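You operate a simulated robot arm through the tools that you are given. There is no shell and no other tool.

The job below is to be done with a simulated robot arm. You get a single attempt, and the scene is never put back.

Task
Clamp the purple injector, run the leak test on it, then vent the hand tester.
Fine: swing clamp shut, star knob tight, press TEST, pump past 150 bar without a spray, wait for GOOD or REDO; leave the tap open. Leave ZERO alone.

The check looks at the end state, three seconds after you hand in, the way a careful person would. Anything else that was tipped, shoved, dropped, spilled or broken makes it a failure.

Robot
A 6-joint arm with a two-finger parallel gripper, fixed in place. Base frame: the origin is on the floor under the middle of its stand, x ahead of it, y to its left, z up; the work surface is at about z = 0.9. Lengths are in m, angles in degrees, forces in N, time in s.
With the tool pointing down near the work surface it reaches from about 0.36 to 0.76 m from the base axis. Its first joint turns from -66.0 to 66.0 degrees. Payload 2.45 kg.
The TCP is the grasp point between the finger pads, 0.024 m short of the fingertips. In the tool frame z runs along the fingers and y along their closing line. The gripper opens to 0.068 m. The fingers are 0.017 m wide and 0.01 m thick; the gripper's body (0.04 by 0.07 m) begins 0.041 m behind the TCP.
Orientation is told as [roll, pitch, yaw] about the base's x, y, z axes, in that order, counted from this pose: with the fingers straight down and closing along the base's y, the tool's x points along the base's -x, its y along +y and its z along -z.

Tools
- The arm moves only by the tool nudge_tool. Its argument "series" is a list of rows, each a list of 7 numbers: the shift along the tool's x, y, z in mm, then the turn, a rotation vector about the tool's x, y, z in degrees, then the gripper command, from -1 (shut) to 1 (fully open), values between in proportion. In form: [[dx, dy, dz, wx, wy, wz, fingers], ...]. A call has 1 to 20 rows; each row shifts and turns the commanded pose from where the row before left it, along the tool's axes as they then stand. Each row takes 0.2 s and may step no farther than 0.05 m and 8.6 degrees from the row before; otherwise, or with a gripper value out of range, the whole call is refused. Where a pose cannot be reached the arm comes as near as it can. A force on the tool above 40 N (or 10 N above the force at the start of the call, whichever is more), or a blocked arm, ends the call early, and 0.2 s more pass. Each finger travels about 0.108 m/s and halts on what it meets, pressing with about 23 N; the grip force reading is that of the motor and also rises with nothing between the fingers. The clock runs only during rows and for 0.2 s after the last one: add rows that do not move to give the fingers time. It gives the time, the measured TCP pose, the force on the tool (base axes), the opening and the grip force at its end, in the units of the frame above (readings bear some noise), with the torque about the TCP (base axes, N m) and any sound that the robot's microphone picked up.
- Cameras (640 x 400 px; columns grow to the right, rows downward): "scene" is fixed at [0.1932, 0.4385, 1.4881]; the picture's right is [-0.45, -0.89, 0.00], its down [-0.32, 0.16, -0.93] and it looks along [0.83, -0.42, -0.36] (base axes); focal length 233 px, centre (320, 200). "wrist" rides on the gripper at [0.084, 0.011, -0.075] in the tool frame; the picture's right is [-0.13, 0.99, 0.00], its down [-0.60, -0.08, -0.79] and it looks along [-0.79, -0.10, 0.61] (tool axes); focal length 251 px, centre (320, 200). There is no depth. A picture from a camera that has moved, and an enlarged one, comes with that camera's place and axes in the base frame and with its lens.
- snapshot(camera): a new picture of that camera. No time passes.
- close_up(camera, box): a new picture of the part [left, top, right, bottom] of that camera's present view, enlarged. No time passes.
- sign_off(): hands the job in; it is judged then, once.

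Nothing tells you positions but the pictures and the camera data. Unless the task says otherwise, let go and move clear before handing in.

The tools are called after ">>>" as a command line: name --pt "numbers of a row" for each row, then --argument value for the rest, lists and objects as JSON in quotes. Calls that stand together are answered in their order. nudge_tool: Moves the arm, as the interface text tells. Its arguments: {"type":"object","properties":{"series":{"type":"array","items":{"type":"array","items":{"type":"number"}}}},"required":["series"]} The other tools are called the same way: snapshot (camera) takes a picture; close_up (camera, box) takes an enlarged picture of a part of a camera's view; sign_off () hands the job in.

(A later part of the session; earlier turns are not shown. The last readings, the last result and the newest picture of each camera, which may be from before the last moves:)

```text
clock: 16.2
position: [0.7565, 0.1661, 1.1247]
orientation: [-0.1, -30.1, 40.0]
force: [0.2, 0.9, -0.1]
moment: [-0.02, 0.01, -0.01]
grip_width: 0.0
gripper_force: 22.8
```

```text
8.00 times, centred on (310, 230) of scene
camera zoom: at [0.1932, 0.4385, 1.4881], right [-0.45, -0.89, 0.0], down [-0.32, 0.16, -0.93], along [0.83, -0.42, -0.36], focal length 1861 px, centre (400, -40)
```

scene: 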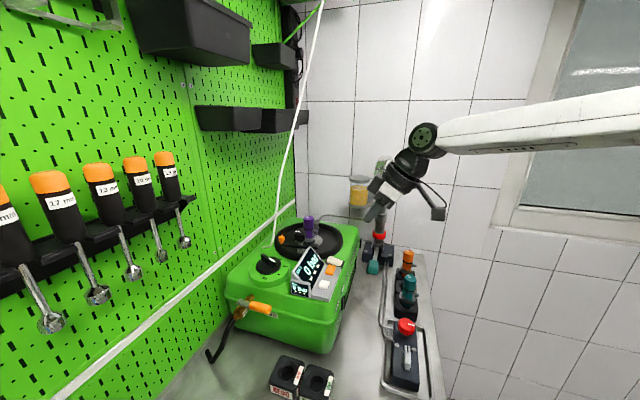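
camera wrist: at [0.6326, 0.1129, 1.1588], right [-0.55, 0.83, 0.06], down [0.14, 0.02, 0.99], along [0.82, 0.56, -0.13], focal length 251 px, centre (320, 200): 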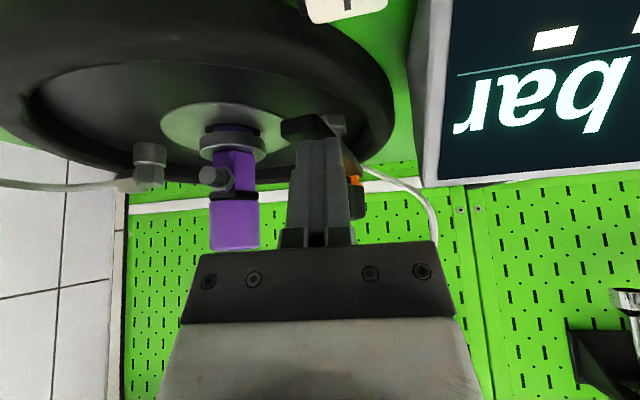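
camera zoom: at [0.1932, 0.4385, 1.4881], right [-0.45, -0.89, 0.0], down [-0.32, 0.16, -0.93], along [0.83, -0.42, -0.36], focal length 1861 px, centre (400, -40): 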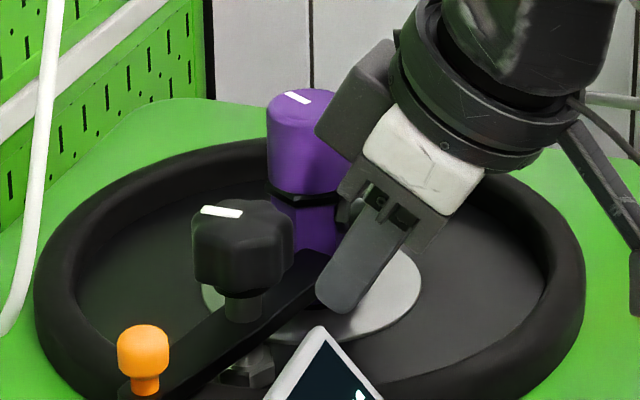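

The bar is near -65° and needs about 14° more. I'll lower 4 mm for a surer bite on its side, then finish the swing in small steps.

>>> nudge_tool --pt "2 0 3.46 0 0 0 -1" --pt "0 0 0 0 0 0 -1" --pt "-2.7 -1.4 1.55 0 0 0 -1" --pt "-2.7 -1.4 1.55 0 0 0 -1" --pt "0 0 0 0 0 0 -1"

>>> close_up --camera "wrist" --box '[200, 60, 440, 220]'

>>> close_up --camera "scene" --box '[270, 205, 350, 255]'

```text
clock: 17.4
position: [0.7638, 0.1684, 1.1204]
orientation: [-0.2, -30.0, 40.2]
force: [0.5, 0.0, 0.0]
moment: [0.03, -0.03, 0.03]
grip_width: 0.0001
gripper_force: 23.0
```

```text
2.50 times, centred on (320, 140) of wrist
camera zoom: at [0.6718, 0.1048, 1.145], right [-0.55, 0.83, 0.06], down [0.14, 0.02, 0.99], along [0.82, 0.56, -0.13], focal length 629 px, centre (320, 350)
```

zoom: 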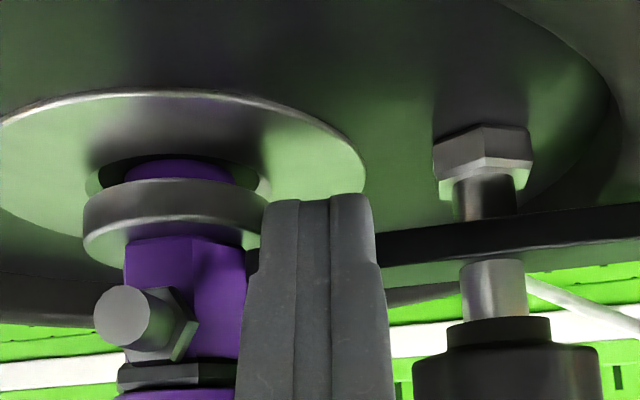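

```text
8.00 times, centred on (310, 230) of scene
camera zoom: at [0.1932, 0.4385, 1.4881], right [-0.45, -0.89, 0.0], down [-0.32, 0.16, -0.93], along [0.83, -0.42, -0.36], focal length 1861 px, centre (400, -40)
```

zoom: 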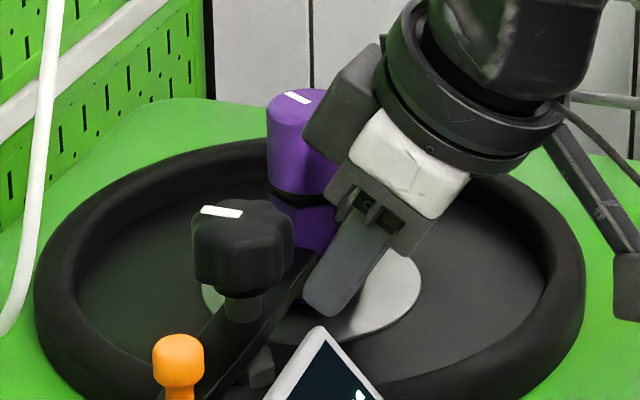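

The bar now points almost straight at the injector, about -51°. I'll push slightly further to check for a stop.

>>> nudge_tool --pt "-2.4 -0.6 1.4 0 0 0 -1" --pt "0 0 0 0 0 0 -1"

>>> close_up --camera "scene" --box '[270, 205, 350, 255]'

```text
clock: 18.0
position: [0.7647, 0.1687, 1.1204]
orientation: [-0.2, -30.0, 40.2]
force: [-0.7, -0.3, -0.1]
moment: [0.0, 0.01, 0.0]
grip_width: 0.0
gripper_force: 23.0
```

```text
8.00 times, centred on (310, 230) of scene
camera zoom: at [0.1932, 0.4385, 1.4881], right [-0.45, -0.89, 0.0], down [-0.32, 0.16, -0.93], along [0.83, -0.42, -0.36], focal length 1861 px, centre (400, -40)
```

zoom: 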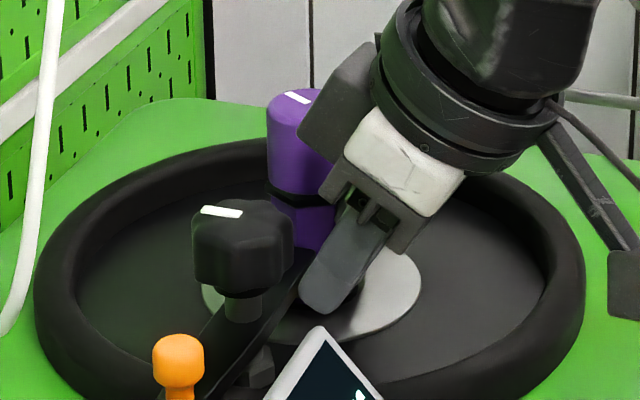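

The bar has stopped moving and looks seated over the flange. I'll back off, lift clear and look at it from above.

>>> nudge_tool --pt "8 0.2 -5 0 0 0 -1" --pt "-10 0 -17.3 0 0 0 -1" --pt "-10 0 -17.3 0 0 0 -1" --pt "-10 0 -17.3 0 0 0 -1" --pt "-10 0 -17.3 0 0 0 -1" --pt "30 0 -20 0 7 0 -1" --pt "30 0 -15 0 7 0 -1" --pt "30 0 -15 0 7 0 -1" --pt "30 0 -10 0 7 0 -1" --pt "0 0 0 0 0 0 -1"

>>> snapshot --camera "wrist"

>>> close_up --camera "scene" --box '[270, 205, 350, 255]'

```text
clock: 20.2
position: [0.6558, 0.0769, 1.2178]
orientation: [-0.1, -2.0, 40.1]
force: [0.0, -0.5, 1.2]
moment: [0.01, 0.02, 0.01]
grip_width: 0.0
gripper_force: 23.5
```

```text
taken
camera wrist: at [0.5828, 0.0292, 1.2914], right [-0.54, 0.84, 0.0], down [0.49, 0.31, 0.81], along [0.68, 0.44, -0.58], focal length 251 px, centre (320, 200)
```

wrist: 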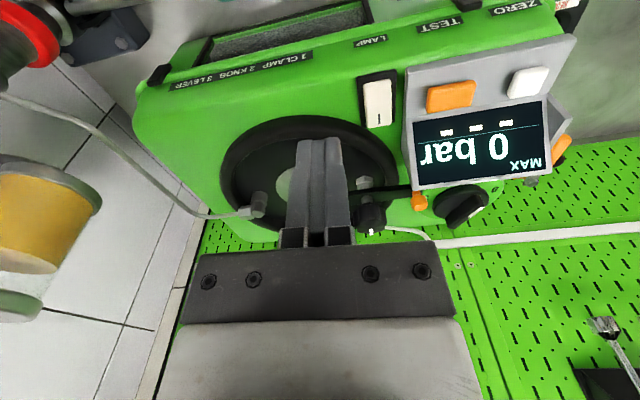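

```text
8.00 times, centred on (310, 230) of scene
camera zoom: at [0.1932, 0.4385, 1.4881], right [-0.45, -0.89, 0.0], down [-0.32, 0.16, -0.93], along [0.83, -0.42, -0.36], focal length 1861 px, centre (400, -40)
```

zoom: 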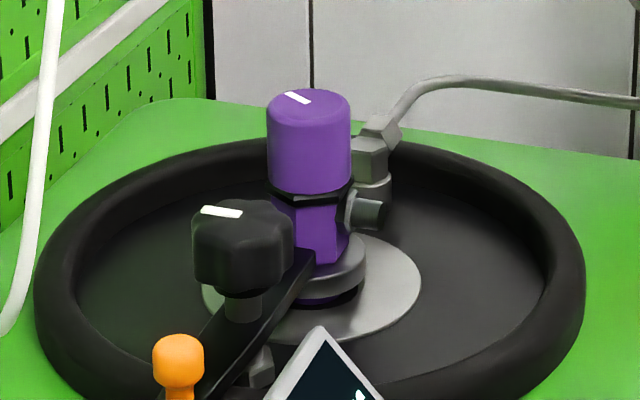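

The clamp tip is over the flange and pointing at the injector. Next is the star knob: I'll open the fingers part way, tilt 25° and hover above it.

>>> nudge_tool --pt "0 0 0 0 0 -5 0.47" --pt "0 0 0 0 -7.7 0 0.47" --pt "0 0 0 0 -7.7 0 0.47" --pt "0 0 0 0 -7.7 0 0.47" --pt "-38 5.5 21.3 0 0 0 0.47" --pt "-38 5.5 21.3 0 0 0 0.47" --pt "-38 5.5 21.3 0 0 0 0.47" --pt "-38 5.5 21.3 0 0 0 0.47" --pt "0 0 0 0 0 0 0.47"

>>> snapshot --camera "wrist"

>>> close_up --camera "scene" --box '[240, 170, 360, 260]'

```text
clock: 22.2
position: [0.7614, 0.2169, 1.2052]
orientation: [-0.3, -25.1, 45.2]
force: [-0.7, -0.3, 0.2]
moment: [0.01, -0.01, 0.0]
grip_width: 0.0502
gripper_force: 0.0
```

```text
taken
camera wrist: at [0.6769, 0.147, 1.2388], right [-0.62, 0.78, 0.05], down [0.2, 0.1, 0.97], along [0.76, 0.61, -0.22], focal length 251 px, centre (320, 200)
```

wrist: 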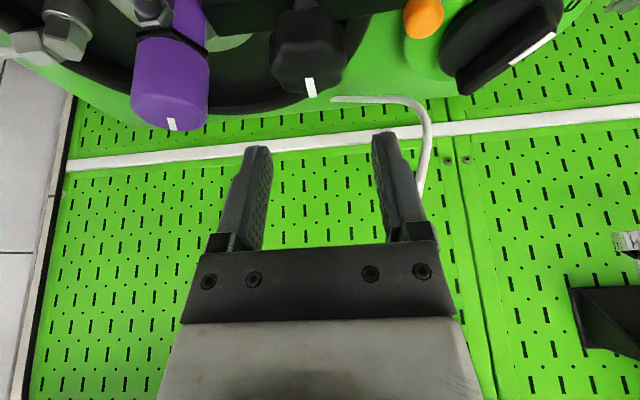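

```text
4.44 times, centred on (300, 215) of scene
camera zoom: at [0.1932, 0.4386, 1.4881], right [-0.45, -0.89, 0.0], down [-0.32, 0.16, -0.93], along [0.83, -0.42, -0.36], focal length 1034 px, centre (409, 133)
```

zoom: 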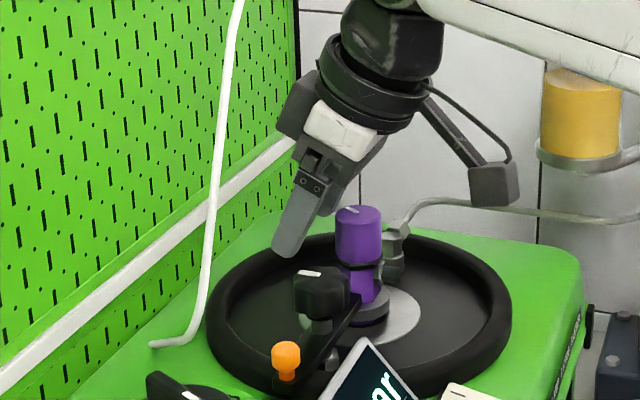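

The knob is 2 mm off-centre between the fingers. I'll correct that and descend around it with the fingers open 50 mm.

>>> nudge_tool --pt "6.3 -2 13.6 0 0 0 0.47" --pt "6.3 0 13.6 0 0 0 0.47" --pt "6.3 0 13.6 0 0 0 0.47" --pt "6.3 0 13.6 0 0 0 0.47" --pt "0 0 0 0 0 0 0.47"

>>> close_up --camera "wrist" --box '[160, 40, 480, 240]'

>>> close_up --camera "scene" --box '[270, 205, 350, 255]'

```text
clock: 23.4
position: [0.7653, 0.2139, 1.1445]
orientation: [-0.3, -25.2, 45.2]
force: [-0.4, 0.6, 0.2]
moment: [0.01, 0.0, 0.0]
grip_width: 0.05
gripper_force: 0.0
```

```text
2.00 times, centred on (320, 140) of wrist
camera zoom: at [0.6807, 0.1446, 1.178], right [-0.62, 0.78, 0.05], down [0.2, 0.1, 0.98], along [0.76, 0.61, -0.22], focal length 503 px, centre (320, 320)
```

zoom: 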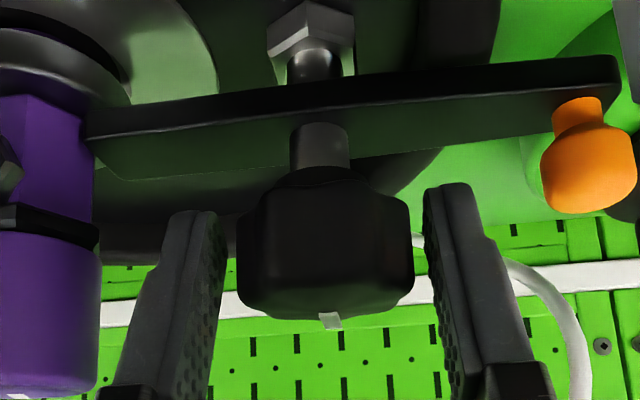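

```text
8.00 times, centred on (310, 230) of scene
camera zoom: at [0.1932, 0.4385, 1.4881], right [-0.45, -0.89, 0.0], down [-0.32, 0.16, -0.93], along [0.83, -0.42, -0.36], focal length 1861 px, centre (400, -40)
```

zoom: 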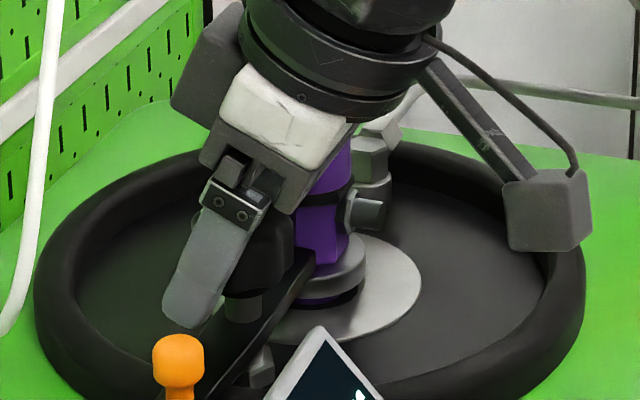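

The fingers straddle the knob evenly, clear of the bar below. I'll close on it and turn it clockwise as seen from above, about 40° to begin with.

>>> nudge_tool --pt "0 0 0 0 0 0 -1" --pt "0 0 0 0 0 0 -1" --pt "0 0 0 0 0 0 -1"

>>> close_up --camera "wrist" --box '[160, 40, 480, 240]'

```text
clock: 24.2
position: [0.7643, 0.2149, 1.1458]
orientation: [-0.2, -25.2, 45.2]
force: [-10.1, 6.6, 0.7]
moment: [0.23, 0.81, -0.04]
grip_width: 0.0369
gripper_force: 45.1
```

```text
2.00 times, centred on (320, 140) of wrist
camera zoom: at [0.6798, 0.1458, 1.1782], right [-0.62, 0.78, 0.05], down [0.2, 0.1, 0.97], along [0.76, 0.62, -0.22], focal length 503 px, centre (320, 320)
```

zoom: 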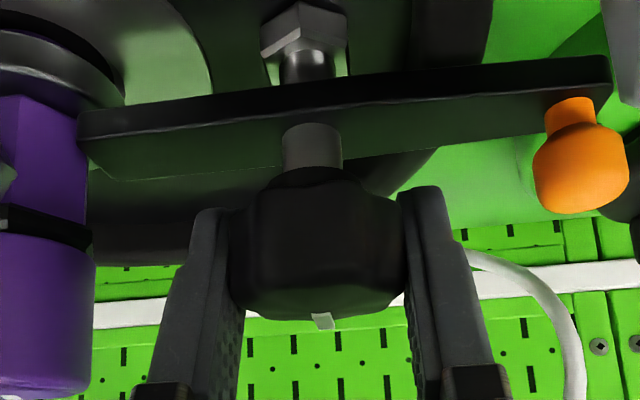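

Gripped, with a slight lateral pull. I'll null the offset and turn clockwise about 40° around the vertical axis.

>>> nudge_tool --pt "0 1.5 0 0 0 0 -1" --pt "0 0 0 3.38 0 7.25 -1" --pt "0 0 0 3.38 0 7.25 -1" --pt "0 0 0 3.38 0 7.25 -1" --pt "0 0 0 3.38 0 7.25 -1" --pt "0 0 0 3.38 0 7.25 -1" --pt "0 0 0 0 0 0 -1"

>>> close_up --camera "wrist" --box '[160, 40, 480, 240]'

>>> close_up --camera "scene" --box '[270, 205, 350, 255]'

```text
clock: 25.8
position: [0.7647, 0.214, 1.1455]
orientation: [-0.3, -25.3, 4.9]
force: [-8.1, -8.1, -0.2]
moment: [-0.16, 0.02, 0.04]
grip_width: 0.0368
gripper_force: 44.9
```

```text
2.00 times, centred on (320, 140) of wrist
camera zoom: at [0.6558, 0.2149, 1.1777], right [0.03, 1.0, 0.05], down [0.21, -0.06, 0.98], along [0.98, -0.02, -0.21], focal length 503 px, centre (320, 320)
```

zoom: 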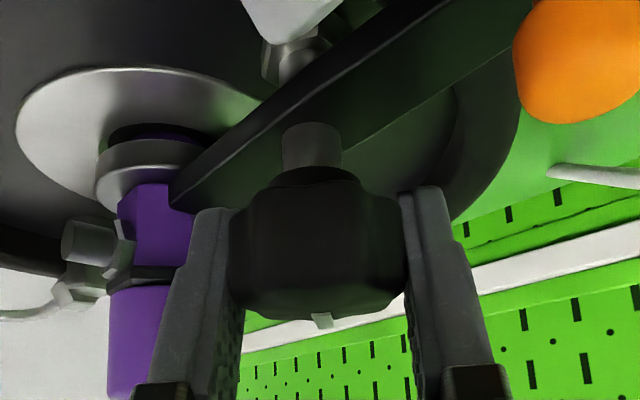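

```text
8.00 times, centred on (310, 230) of scene
camera zoom: at [0.193, 0.4382, 1.4882], right [-0.45, -0.89, 0.0], down [-0.32, 0.16, -0.93], along [0.83, -0.42, -0.36], focal length 1861 px, centre (400, -40)
```

zoom: 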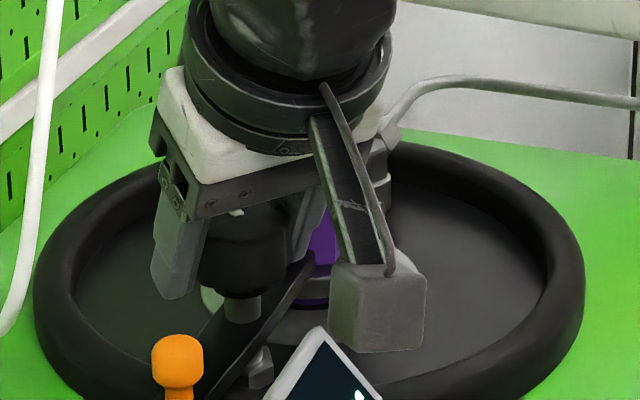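

The knob turned with the gripper, by about 40°, at very low torque. I'll carry on to about yaw -20, easing the side load by 1 mm.

>>> nudge_tool --pt "0.9 -0.9 0 0 0 0 -1" --pt "0 0 0 3.38 0 7.25 -1" --pt "0 0 0 3.38 0 7.25 -1" --pt "0 0 0 3.38 0 7.25 -1" --pt "0 0 0 0 0 0 -1"

>>> close_up --camera "wrist" --box '[160, 40, 480, 240]'

>>> snapshot --camera "scene"

```text
clock: 27.0
position: [0.765, 0.2121, 1.1456]
orientation: [0.0, -25.5, -19.2]
force: [9.1, -10.9, 1.8]
moment: [-0.62, 0.06, 0.0]
grip_width: 0.0364
gripper_force: 45.0
```

```text
2.00 times, centred on (320, 140) of wrist
camera zoom: at [0.6657, 0.2579, 1.1776], right [0.43, 0.9, 0.06], down [0.17, -0.14, 0.98], along [0.89, -0.41, -0.21], focal length 503 px, centre (320, 320)
```

zoom: 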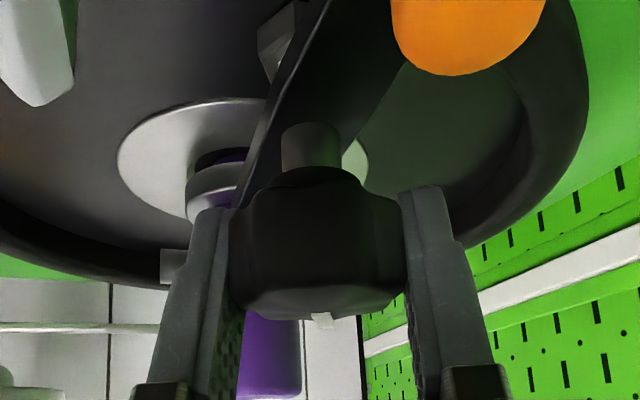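

```text
taken
```

scene: 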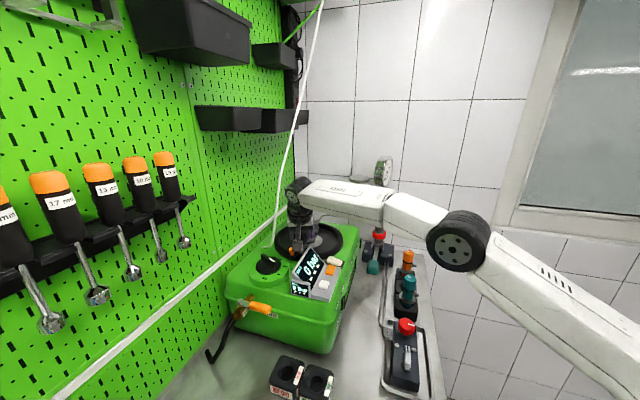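

The knob spins freely so far, still turning with the gripper at no torque. I'll release, recentre on its axis and rotate back for another stroke.

>>> nudge_tool --pt "0 0 0 0 0 0 0.47" --pt "0 0 0 0 0 0 0.47" --pt "1.5 -1.4 -0.7 0 0 0 0.47" --pt "0 0 0 -3.38 0 -7.25 0.47" --pt "0 0 0 -3.38 0 -7.25 0.47" --pt "0 0 0 -3.38 0 -7.25 0.47" --pt "0 0 0 -3.38 0 -7.25 0.47" --pt "0 0 0 -3.38 0 -7.25 0.47" --pt "0 0 0 -3.38 0 -7.25 0.47" --pt "0 0 0 -3.38 0 -7.25 0.47" --pt "0 0 0 -3.38 0 -7.25 0.47" --pt "0 0 0 -3.38 0 -7.25 0.47" --pt "0 0 0 0 0 0 0.47"

>>> close_up --camera "wrist" --box '[160, 40, 480, 240]'

>>> close_up --camera "scene" --box '[240, 170, 360, 260]'

```text
clock: 29.8
position: [0.7628, 0.2138, 1.1428]
orientation: [-0.3, -25.2, 53.3]
force: [0.0, -0.4, 0.9]
moment: [0.01, 0.01, -0.02]
grip_width: 0.0499
gripper_force: 0.1
```

```text
2.00 times, centred on (320, 140) of wrist
camera zoom: at [0.6884, 0.1326, 1.177], right [-0.72, 0.69, 0.05], down [0.18, 0.12, 0.98], along [0.66, 0.71, -0.22], focal length 503 px, centre (320, 320)
```

zoom: 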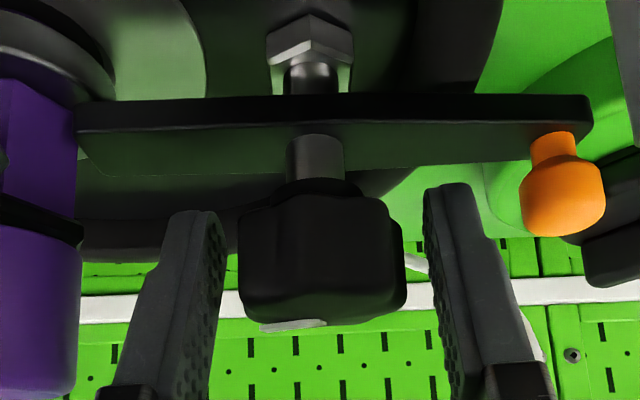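

```text
4.44 times, centred on (300, 215) of scene
camera zoom: at [0.1932, 0.4385, 1.4881], right [-0.45, -0.89, 0.0], down [-0.32, 0.16, -0.93], along [0.83, -0.42, -0.36], focal length 1034 px, centre (409, 133)
```

zoom: 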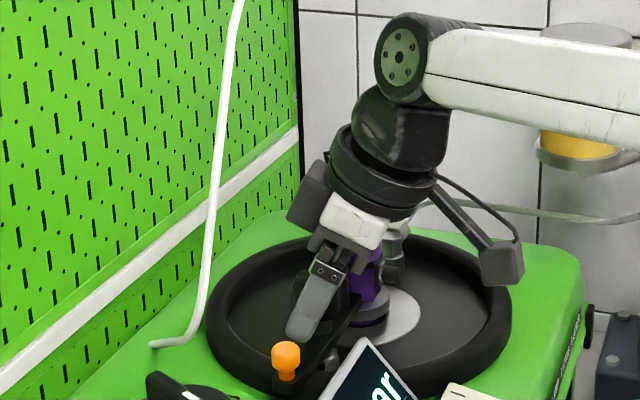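

The knob kept its new angle and is centred between the fingers. I'll grip again and turn another 72° clockwise.

>>> nudge_tool --pt "0 0 0 0 0 0 -1" --pt "0 0 0 0 0 0 -1" --pt "0 0 0 3.38 0 7.25 -1" --pt "0 0 0 3.38 0 7.25 -1" --pt "0 0 0 3.38 0 7.25 -1" --pt "0 0 0 3.38 0 7.25 -1" --pt "0 0 0 3.38 0 7.25 -1" --pt "0 0 0 3.38 0 7.25 -1" --pt "0 0 0 3.38 0 7.25 -1" --pt "0 0 0 3.38 0 7.25 -1" --pt "0 0 0 3.38 0 7.25 -1" --pt "0 0 0 0 0 0 -1"

>>> close_up --camera "wrist" --box '[160, 40, 480, 240]'

>>> close_up --camera "scene" --box '[270, 205, 350, 255]'

```text
clock: 32.4
position: [0.7612, 0.2143, 1.1441]
orientation: [0.0, -25.4, -18.8]
force: [0.1, 2.2, -2.6]
moment: [-0.57, -0.32, 0.89]
grip_width: 0.0367
gripper_force: 45.2
```

```text
2.00 times, centred on (320, 140) of wrist
camera zoom: at [0.6628, 0.2585, 1.1767], right [0.43, 0.9, 0.06], down [0.17, -0.14, 0.98], along [0.89, -0.41, -0.21], focal length 503 px, centre (320, 320)
```

zoom: 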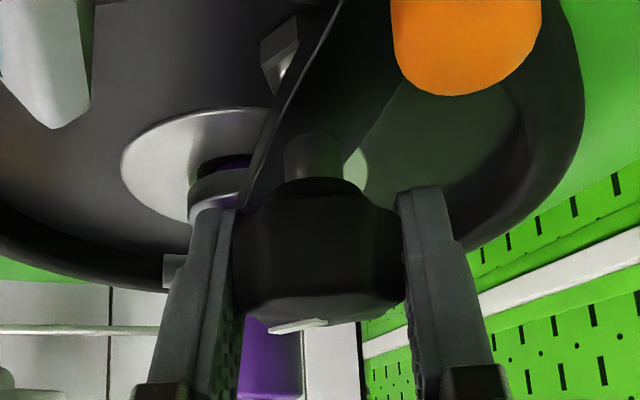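

```text
8.00 times, centred on (310, 230) of scene
camera zoom: at [0.1933, 0.4387, 1.488], right [-0.45, -0.89, 0.0], down [-0.32, 0.16, -0.93], along [0.83, -0.42, -0.36], focal length 1861 px, centre (400, -40)
```

zoom: 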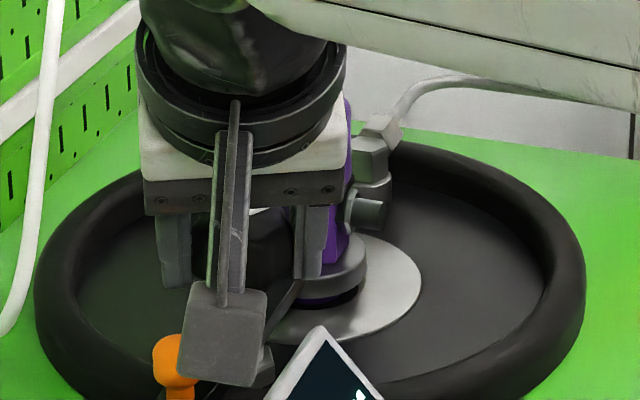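

Torque on the tool has risen to about 0.9 N·m, so the knob is biting. I'll regrip once more and turn further to be sure it's fully tight.

>>> nudge_tool --pt "0 0 0 0 0 0 0.47" --pt "0 0 0 0 0 0 0.47" --pt "0 0 0 -3.38 0 -7.25 0.47" --pt "0 0 0 -3.38 0 -7.25 0.47" --pt "0 0 0 -3.38 0 -7.25 0.47" --pt "0 0 0 -3.38 0 -7.25 0.47" --pt "0 0 0 -3.38 0 -7.25 0.47" --pt "0 0 0 0 0 0 0.47"

>>> close_up --camera "wrist" --box '[160, 40, 480, 240]'

>>> nudge_tool --pt "0 0 0 0 0 0 -1" --pt "0 0 0 0 0 0 -1" --pt "0 0 0 0 0 0 -1"

>>> close_up --camera "wrist" --box '[160, 40, 480, 240]'

```text
clock: 34.2
position: [0.7619, 0.2141, 1.1441]
orientation: [-0.2, -25.3, 21.1]
force: [0.9, -0.3, -0.4]
moment: [0.01, -0.02, 0.0]
grip_width: 0.0498
gripper_force: 0.1
```

```text
2.00 times, centred on (320, 140) of wrist
camera zoom: at [0.657, 0.1838, 1.1775], right [-0.25, 0.97, 0.05], down [0.22, 0.0, 0.98], along [0.94, 0.25, -0.21], focal length 503 px, centre (320, 320)
```

zoom: 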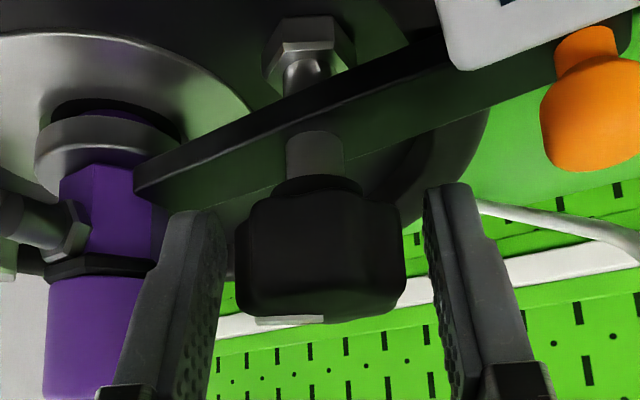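

```text
clock: 35.0
position: [0.7612, 0.2137, 1.1454]
orientation: [-0.2, -25.4, 21.1]
force: [0.6, 1.0, 0.5]
moment: [0.52, 0.17, 0.05]
grip_width: 0.0366
gripper_force: 45.5
```

```text
2.00 times, centred on (320, 140) of wrist
camera zoom: at [0.6569, 0.1842, 1.1775], right [-0.25, 0.97, 0.05], down [0.22, 0.0, 0.98], along [0.94, 0.25, -0.21], focal length 503 px, centre (320, 320)
```

zoom: 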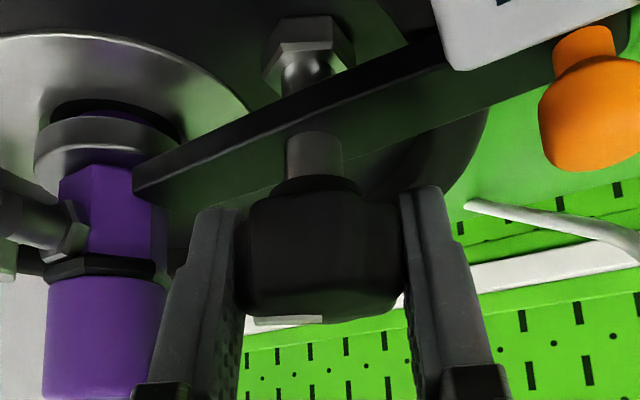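

Gripped again. Now I'll turn clockwise in smaller steps and watch the torque.

>>> nudge_tool --pt "0 0 0 2.11 0 4.53 -1" --pt "0 0 0 2.11 0 4.53 -1" --pt "0 0 0 2.11 0 4.53 -1" --pt "0 0 0 2.11 0 4.53 -1" --pt "0 0 0 0 0 0 -1"

>>> close_up --camera "wrist" --box '[160, 40, 480, 240]'

```text
clock: 36.2
position: [0.7609, 0.2136, 1.1452]
orientation: [0.0, -25.3, 1.1]
force: [-2.1, 2.7, -0.3]
moment: [0.44, -0.08, 0.73]
grip_width: 0.0368
gripper_force: 45.3
```

```text
2.00 times, centred on (320, 140) of wrist
camera zoom: at [0.653, 0.2219, 1.1771], right [0.1, 0.99, 0.05], down [0.21, -0.07, 0.98], along [0.97, -0.08, -0.21], focal length 503 px, centre (320, 320)
```

zoom: 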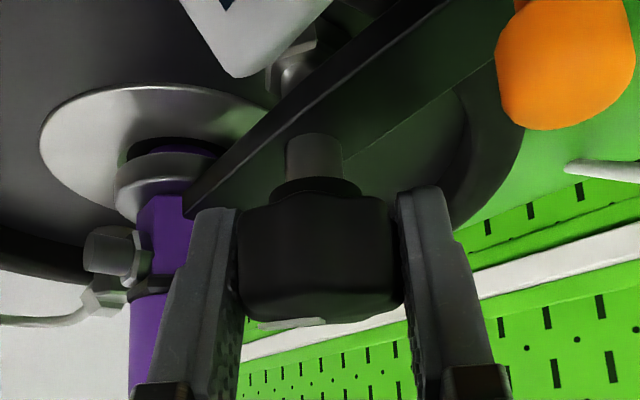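

The gripper now slips on the knob at about 0.7–0.9 N·m, so it's tight. I'll release and withdraw along the tool axis, away from the tube, to check the knob mark and the clamp.

>>> nudge_tool --pt "0 0 0 0 0 0 0.47" --pt "0 0 0 0 0 0 0.47" --pt "0 0 -15 0 0 0 0.47" --pt "0 0 -15 0 0 0 0.47" --pt "0 0 -15 0 0 0 0.47" --pt "0 0 -15 0 0 0 0.47" --pt "15 0 -25 0 0 0 0.47" --pt "15 0 -25 0 0 0 0.47" --pt "15 0 -25 0 0 0 0.47" --pt "0 0 0 0 0 0 0.47"

>>> close_up --camera "scene" --box '[270, 205, 350, 255]'

>>> snapshot --camera "wrist"

```text
clock: 38.4
position: [0.6633, 0.2126, 1.2469]
orientation: [-0.1, -25.2, 1.2]
force: [-0.6, 0.1, -0.1]
moment: [0.0, -0.03, 0.01]
grip_width: 0.0499
gripper_force: 0.1
```

```text
8.00 times, centred on (310, 230) of scene
camera zoom: at [0.1932, 0.4385, 1.4881], right [-0.45, -0.89, 0.0], down [-0.32, 0.16, -0.93], along [0.83, -0.42, -0.36], focal length 1861 px, centre (400, -40)
```

zoom: 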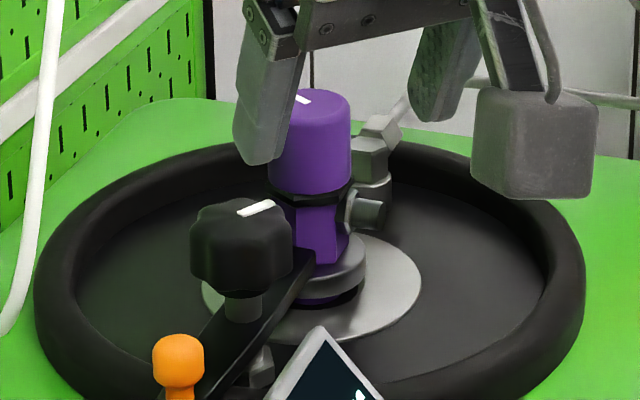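

```text
taken
camera wrist: at [0.5552, 0.2209, 1.2801], right [0.1, 0.99, 0.05], down [0.21, -0.07, 0.98], along [0.97, -0.08, -0.21], focal length 251 px, centre (320, 200)
```

wrist: 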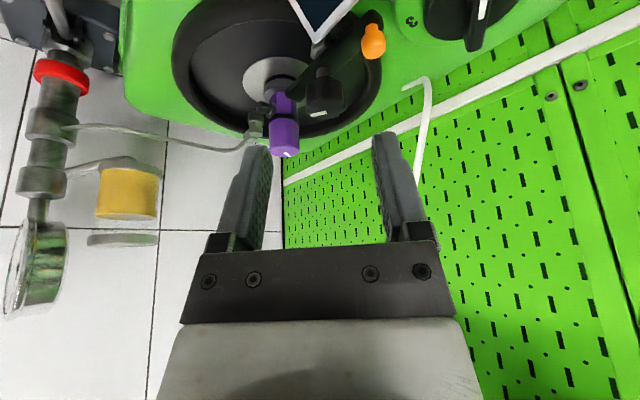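

The star knob has turned about 131° and is now tight, with the clamp bar sitting over the flange. Next is TEST, the orange button, near (0.627, 0.188, 1.097). I'll straighten the tool, yaw to 45° and hover above it.

>>> nudge_tool --pt "0 0 0 0 8.4 0 -1" --pt "0 0 0 0 8.4 0 -1" --pt "0 0 0 0 8.3 0 -1" --pt "0 0 0 0 0 -7.3 -1" --pt "0 0 0 0 0 -7.3 -1" --pt "0 0 0 0 0 -7.3 -1" --pt "0 0 0 0 0 -7.3 -1" --pt "0 0 0 0 0 -7.3 -1" --pt "0 0 0 0 0 -7.3 -1" --pt "23 4 0 0 0 0 -1" --pt "23 4 0 0 0 0 -1" --pt "0 0 0 0 0 0 -1"

>>> snapshot --camera "wrist"

>>> snapshot --camera "scene"

```text
clock: 41.0
position: [0.6228, 0.1855, 1.2477]
orientation: [-0.3, -0.2, 45.0]
force: [0.0, -0.1, -0.3]
moment: [0.01, -0.03, 0.02]
grip_width: 0.0001
gripper_force: 23.3
```

```text
taken
camera wrist: at [0.5559, 0.1325, 1.3227], right [-0.61, 0.79, 0.0], down [0.48, 0.37, 0.8], along [0.63, 0.48, -0.61], focal length 251 px, centre (320, 200)
```

wrist: 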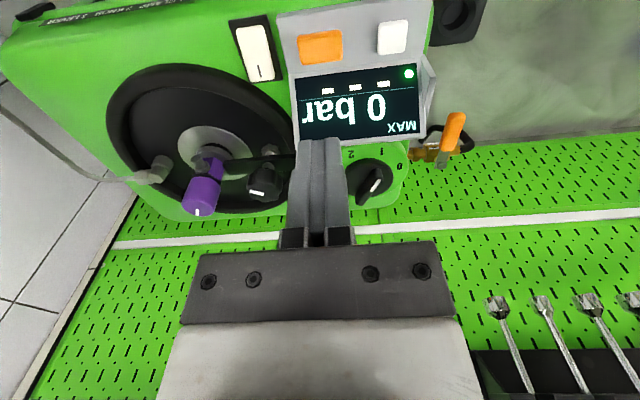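

```text
taken
```

scene: 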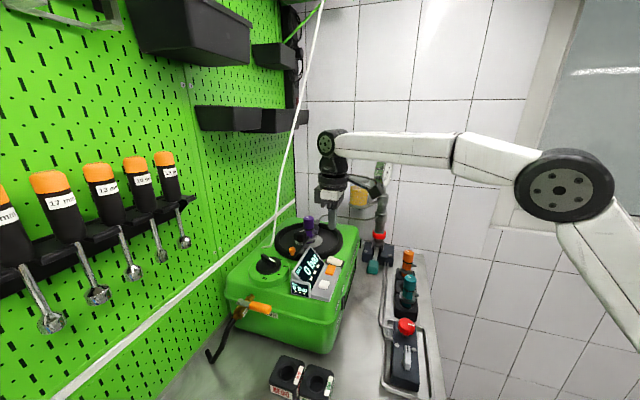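

A green light has come on in the display corner, presumably meaning clamped. I'll zoom in to check.

>>> close_up --camera "wrist" --box '[220, 0, 460, 150]'

>>> close_up --camera "scene" --box '[285, 240, 345, 300]'

```text
2.67 times, centred on (340, 75) of wrist
camera zoom: at [0.5559, 0.1325, 1.3227], right [-0.61, 0.79, 0.0], down [0.48, 0.37, 0.8], along [0.63, 0.48, -0.61], focal length 670 px, centre (267, 533)
```

zoom: 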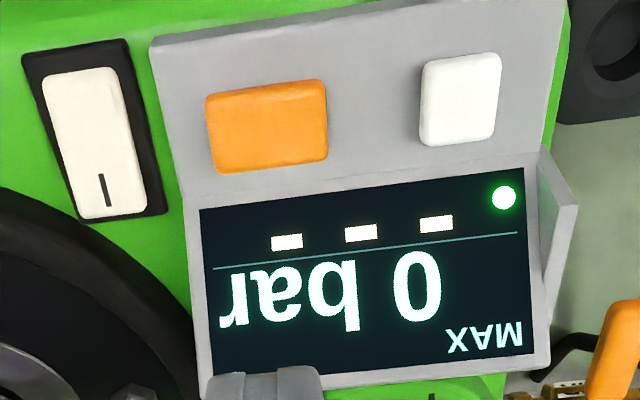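

```text
6.67 times, centred on (315, 270) of scene
camera zoom: at [0.1932, 0.4385, 1.4881], right [-0.45, -0.89, 0.0], down [-0.32, 0.16, -0.93], along [0.83, -0.42, -0.36], focal length 1551 px, centre (353, -267)
```

zoom: 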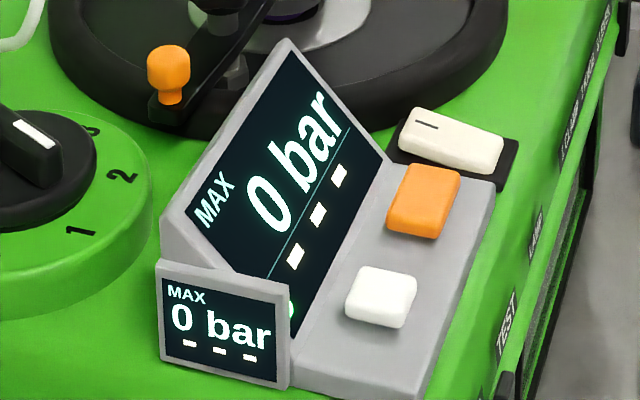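

The green dot confirms the injector is clamped and tight. The finger is directly above TEST, so I'll descend to just over it.

>>> nudge_tool --pt "0 0 25 0 0 0 -1" --pt "0 0 25 0 0 0 -1" --pt "0 0 25 0 0 0 -1" --pt "0 0 25 0 0 0 -1" --pt "0 0 8 0 0 0 -1" --pt "0 0 0 0 0 0 -1"

>>> snapshot --camera "wrist"

>>> close_up --camera "scene" --box '[285, 235, 365, 295]'

```text
clock: 42.4
position: [0.6266, 0.1846, 1.1396]
orientation: [-0.3, -0.1, 44.9]
force: [-0.1, 0.2, 0.2]
moment: [0.03, 0.0, -0.01]
grip_width: 0.0002
gripper_force: 22.9
```

```text
taken
camera wrist: at [0.5584, 0.1319, 1.2148], right [-0.61, 0.79, 0.0], down [0.48, 0.37, 0.79], along [0.63, 0.48, -0.61], focal length 251 px, centre (320, 200)
```

wrist: 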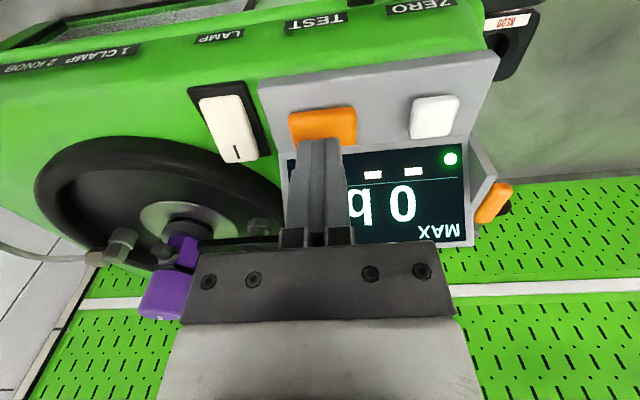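

```text
6.67 times, centred on (325, 265) of scene
camera zoom: at [0.1932, 0.4385, 1.4881], right [-0.45, -0.89, 0.0], down [-0.32, 0.16, -0.93], along [0.83, -0.42, -0.36], focal length 1551 px, centre (287, -233)
```

zoom: 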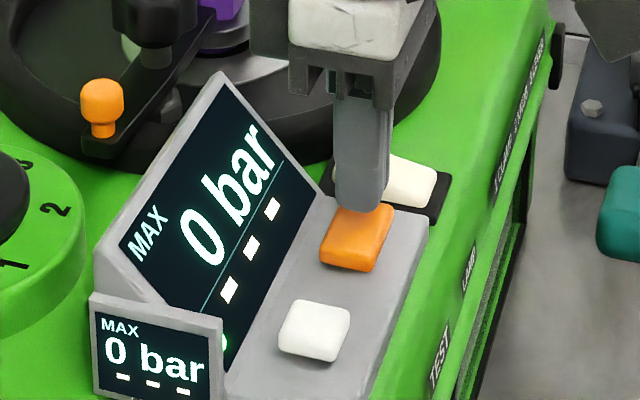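

The fingertip is lined up with the orange button and well away from ZERO. I'll press gently.

>>> nudge_tool --pt "0 0 4 0 0 0 -1" --pt "0 0 4 0 0 0 -1" --pt "0 0 3 0 0 0 -1" --pt "0 0 0 0 0 0 -1"

>>> close_up --camera "scene" --box '[285, 235, 365, 295]'

>>> close_up --camera "wrist" --box '[250, 80, 500, 250]'

```text
clock: 43.4
position: [0.6249, 0.184, 1.1279]
orientation: [-0.3, 0.0, 44.8]
force: [-0.4, -0.4, 1.3]
moment: [0.03, 0.01, 0.0]
grip_width: 0.0001
gripper_force: 23.4
```

```text
6.67 times, centred on (325, 265) of scene
camera zoom: at [0.1932, 0.4385, 1.4881], right [-0.45, -0.89, 0.0], down [-0.32, 0.16, -0.93], along [0.83, -0.42, -0.36], focal length 1551 px, centre (287, -233)
```

zoom: 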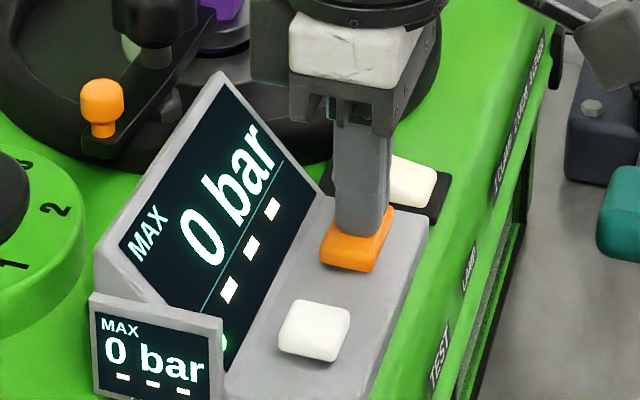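

```text
2.35 times, centred on (375, 165) of wrist
camera zoom: at [0.5578, 0.132, 1.2039], right [-0.61, 0.79, 0.0], down [0.48, 0.37, 0.79], along [0.63, 0.48, -0.61], focal length 592 px, centre (191, 282)
```

zoom: 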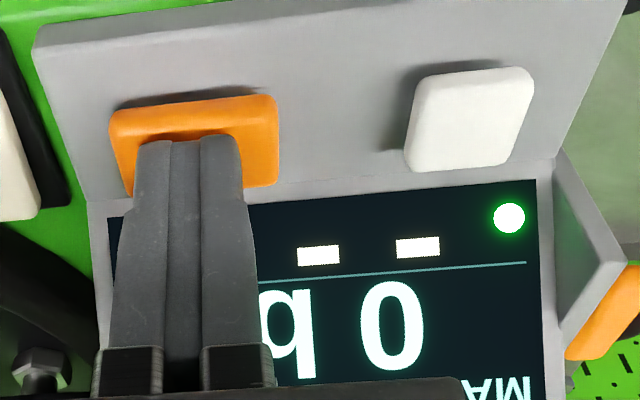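

I'm just about touching the button now. I'll press a few more millimetres in small steps.

>>> nudge_tool --pt "0 0 2 0 0 0 -1" --pt "0 0 2 0 0 0 -1" --pt "0 0 0 0 0 0 -1"

>>> close_up --camera "scene" --box '[285, 235, 365, 295]'

```text
clock: 44.2
position: [0.626, 0.1838, 1.1245]
orientation: [-0.3, 0.0, 44.9]
force: [0.1, 0.0, 1.6]
moment: [-0.03, 0.01, -0.01]
grip_width: 0.0
gripper_force: 22.5
heard: click
```

```text
6.67 times, centred on (325, 265) of scene
camera zoom: at [0.1932, 0.4385, 1.4881], right [-0.45, -0.89, 0.0], down [-0.32, 0.16, -0.93], along [0.83, -0.42, -0.36], focal length 1551 px, centre (287, -233)
```

zoom: 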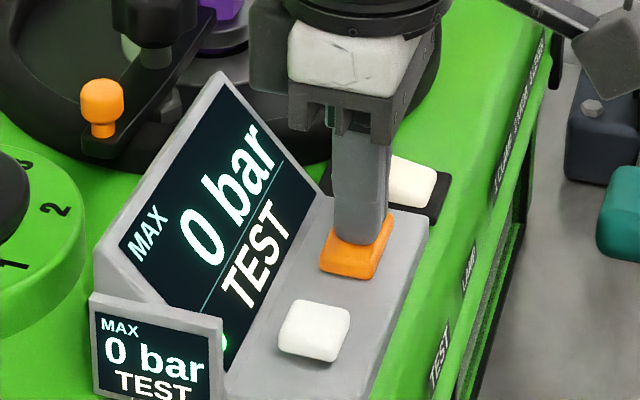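

A click was heard and the display now shows TEST. I'll lift away and move above the teal pump handle.

>>> nudge_tool --pt "0 0 -25 0 0 0 -1" --pt "0 0 -25 0 0 0 -1" --pt "0 0 -25 0 0 0 -1" --pt "0 0 -25 0 0 0 -1" --pt "0 0 0 0 0 7.5 -1" --pt "0 0 0 0 0 7.5 -1" --pt "0 0 0 0 0 7.5 -1" --pt "0 0 0 0 0 7.5 -1" --pt "0 0 0 0 0 7.5 -1" --pt "0 0 0 0 0 7.5 -1" --pt "-7 -42 10 0 0 0 -1" --pt "-7 -42 20 0 0 0 -1" --pt "-7 -42 20 0 0 0 -1" --pt "-7 -41 20 0 0 0 -1" --pt "0 0 0 0 0 0 -1"

>>> snapshot --camera "wrist"

>>> snapshot --camera "scene"

>>> close_up --camera "scene" --box '[340, 200, 440, 300]'

```text
clock: 47.4
position: [0.6539, 0.0184, 1.1545]
orientation: [-0.2, -0.4, 0.0]
force: [0.1, -0.4, 0.3]
moment: [-0.01, 0.0, 0.04]
grip_width: 0.0
gripper_force: 23.2
```

```text
taken
camera wrist: at [0.5702, 0.0287, 1.2306], right [0.13, 0.99, 0.0], down [0.6, -0.08, 0.8], along [0.79, -0.1, -0.61], focal length 251 px, centre (320, 200)
```

wrist: 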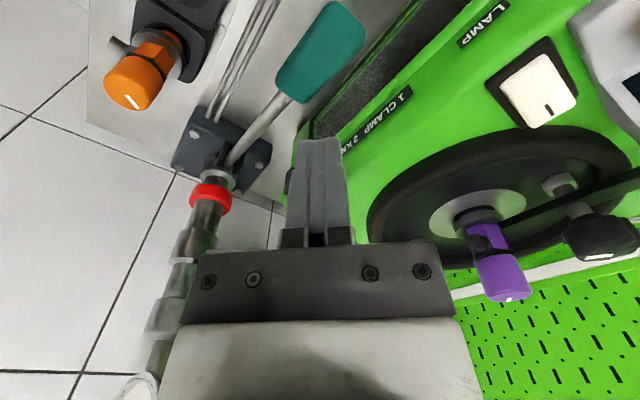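

```text
taken
```

scene: 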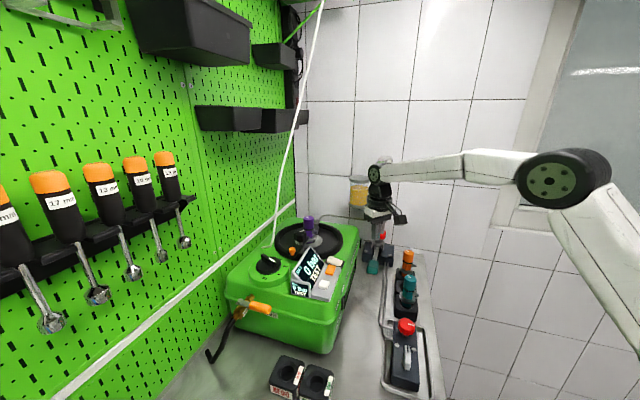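

```text
4.00 times, centred on (390, 250) of scene
camera zoom: at [0.1933, 0.4385, 1.4881], right [-0.45, -0.89, 0.0], down [-0.32, 0.16, -0.93], along [0.83, -0.42, -0.36], focal length 930 px, centre (40, 0)
```

zoom: 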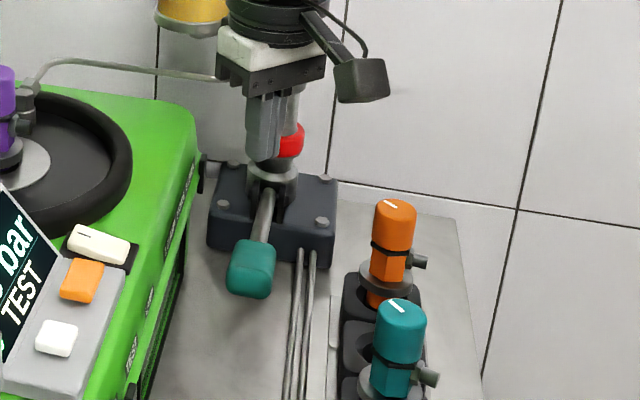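

The closed fingers are right above the middle of the teal handle. I'll descend to just above it, then push gently and watch the display.

>>> nudge_tool --pt "0 0 25 0 0 0 -1" --pt "0 0 25 0 0 0 -1" --pt "0 0 20 0 0 0 -1" --pt "0 0 0 0 0 0 -1"

>>> close_up --camera "scene" --box '[340, 200, 440, 300]'

>>> snapshot --camera "wrist"

```text
clock: 48.4
position: [0.654, 0.0184, 1.0834]
orientation: [-0.1, -0.2, -0.1]
force: [0.4, 0.0, 0.1]
moment: [-0.03, -0.01, -0.01]
grip_width: 0.0
gripper_force: 23.3
```

```text
4.00 times, centred on (390, 250) of scene
camera zoom: at [0.1932, 0.4385, 1.4881], right [-0.45, -0.89, 0.0], down [-0.32, 0.16, -0.93], along [0.83, -0.42, -0.36], focal length 930 px, centre (40, 0)
```

zoom: 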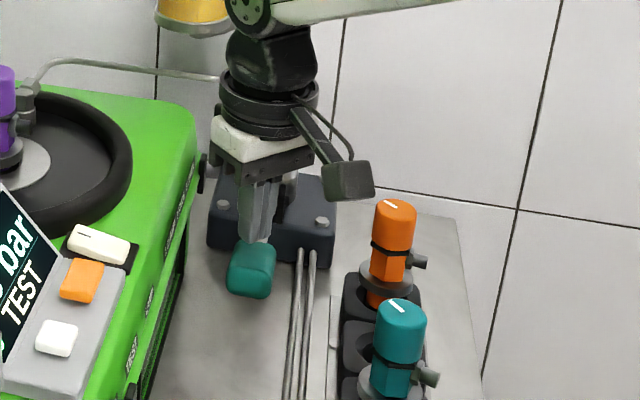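

```text
taken
camera wrist: at [0.5696, 0.0291, 1.1602], right [0.13, 0.99, 0.0], down [0.6, -0.08, 0.8], along [0.79, -0.1, -0.61], focal length 251 px, centre (320, 200)
```

wrist: 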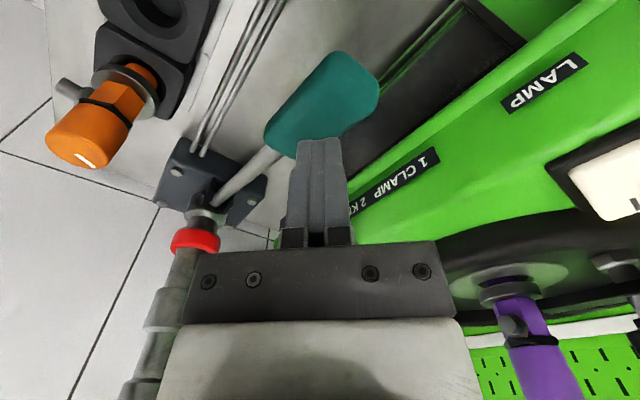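

The fingertip is close above the handle. I'll start the stroke slowly.

>>> nudge_tool --pt "0 0 5 0 0 0 -1" --pt "0 0 5 0 0 0 -1" --pt "0 0 5 0 0 0 -1" --pt "0 0 5 0 0 0 -1" --pt "0 0 0 0 0 0 -1"

>>> close_up --camera "scene" --box '[285, 200, 425, 300]'

```text
clock: 49.6
position: [0.654, 0.0177, 1.0651]
orientation: [0.0, -0.3, -0.1]
force: [0.6, 0.9, 1.6]
moment: [-0.01, -0.02, -0.03]
grip_width: 0.0001
gripper_force: 22.9
```

```text
4.00 times, centred on (355, 250) of scene
camera zoom: at [0.1932, 0.4386, 1.4881], right [-0.45, -0.89, 0.0], down [-0.32, 0.16, -0.93], along [0.83, -0.42, -0.36], focal length 930 px, centre (180, 0)
```

zoom: 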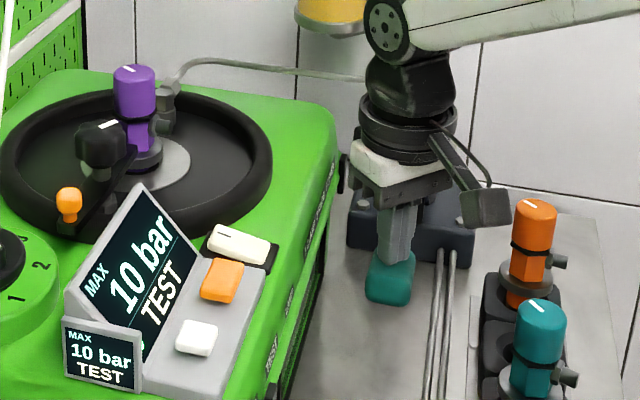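

Pressure is building: the display reads MAX 10 bar with TEST active, so the vent is shut. I'll push on in small steps.

>>> nudge_tool --pt "0 0 5 0 0 0 -1" --pt "0 0 5 0 0 0 -1" --pt "0 0 0 0 0 0 -1"

>>> close_up --camera "scene" --box '[285, 200, 425, 300]'

>>> close_up --camera "scene" --box '[365, 150, 405, 190]'

```text
clock: 50.4
position: [0.6524, 0.0181, 1.0541]
orientation: [0.0, -0.3, -0.1]
force: [-0.1, 1.8, 0.8]
moment: [0.03, 0.02, 0.0]
grip_width: 0.0
gripper_force: 22.7
```

```text
4.00 times, centred on (355, 250) of scene
camera zoom: at [0.1932, 0.4386, 1.4881], right [-0.45, -0.89, 0.0], down [-0.32, 0.16, -0.93], along [0.83, -0.42, -0.36], focal length 930 px, centre (180, 0)
```

zoom: 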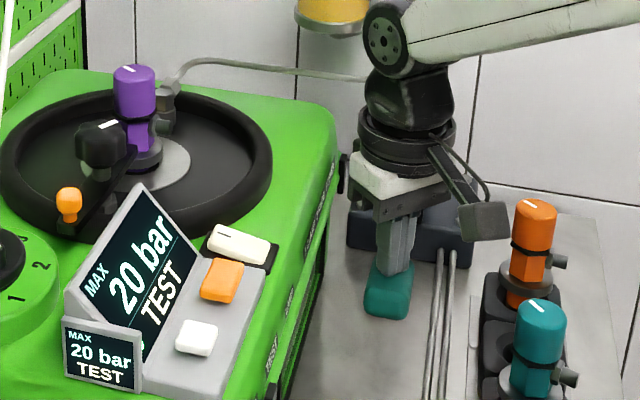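

```text
10.00 times, centred on (385, 170) of scene
camera zoom: at [0.1932, 0.4386, 1.4881], right [-0.45, -0.89, 0.0], down [-0.32, 0.16, -0.93], along [0.83, -0.42, -0.36], focal length 2326 px, centre (-330, 500)
```

zoom: 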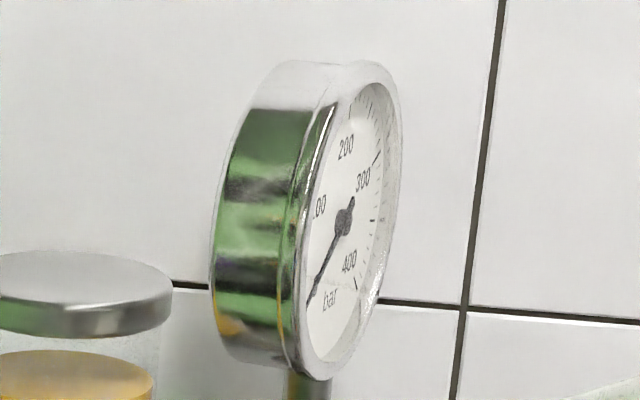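

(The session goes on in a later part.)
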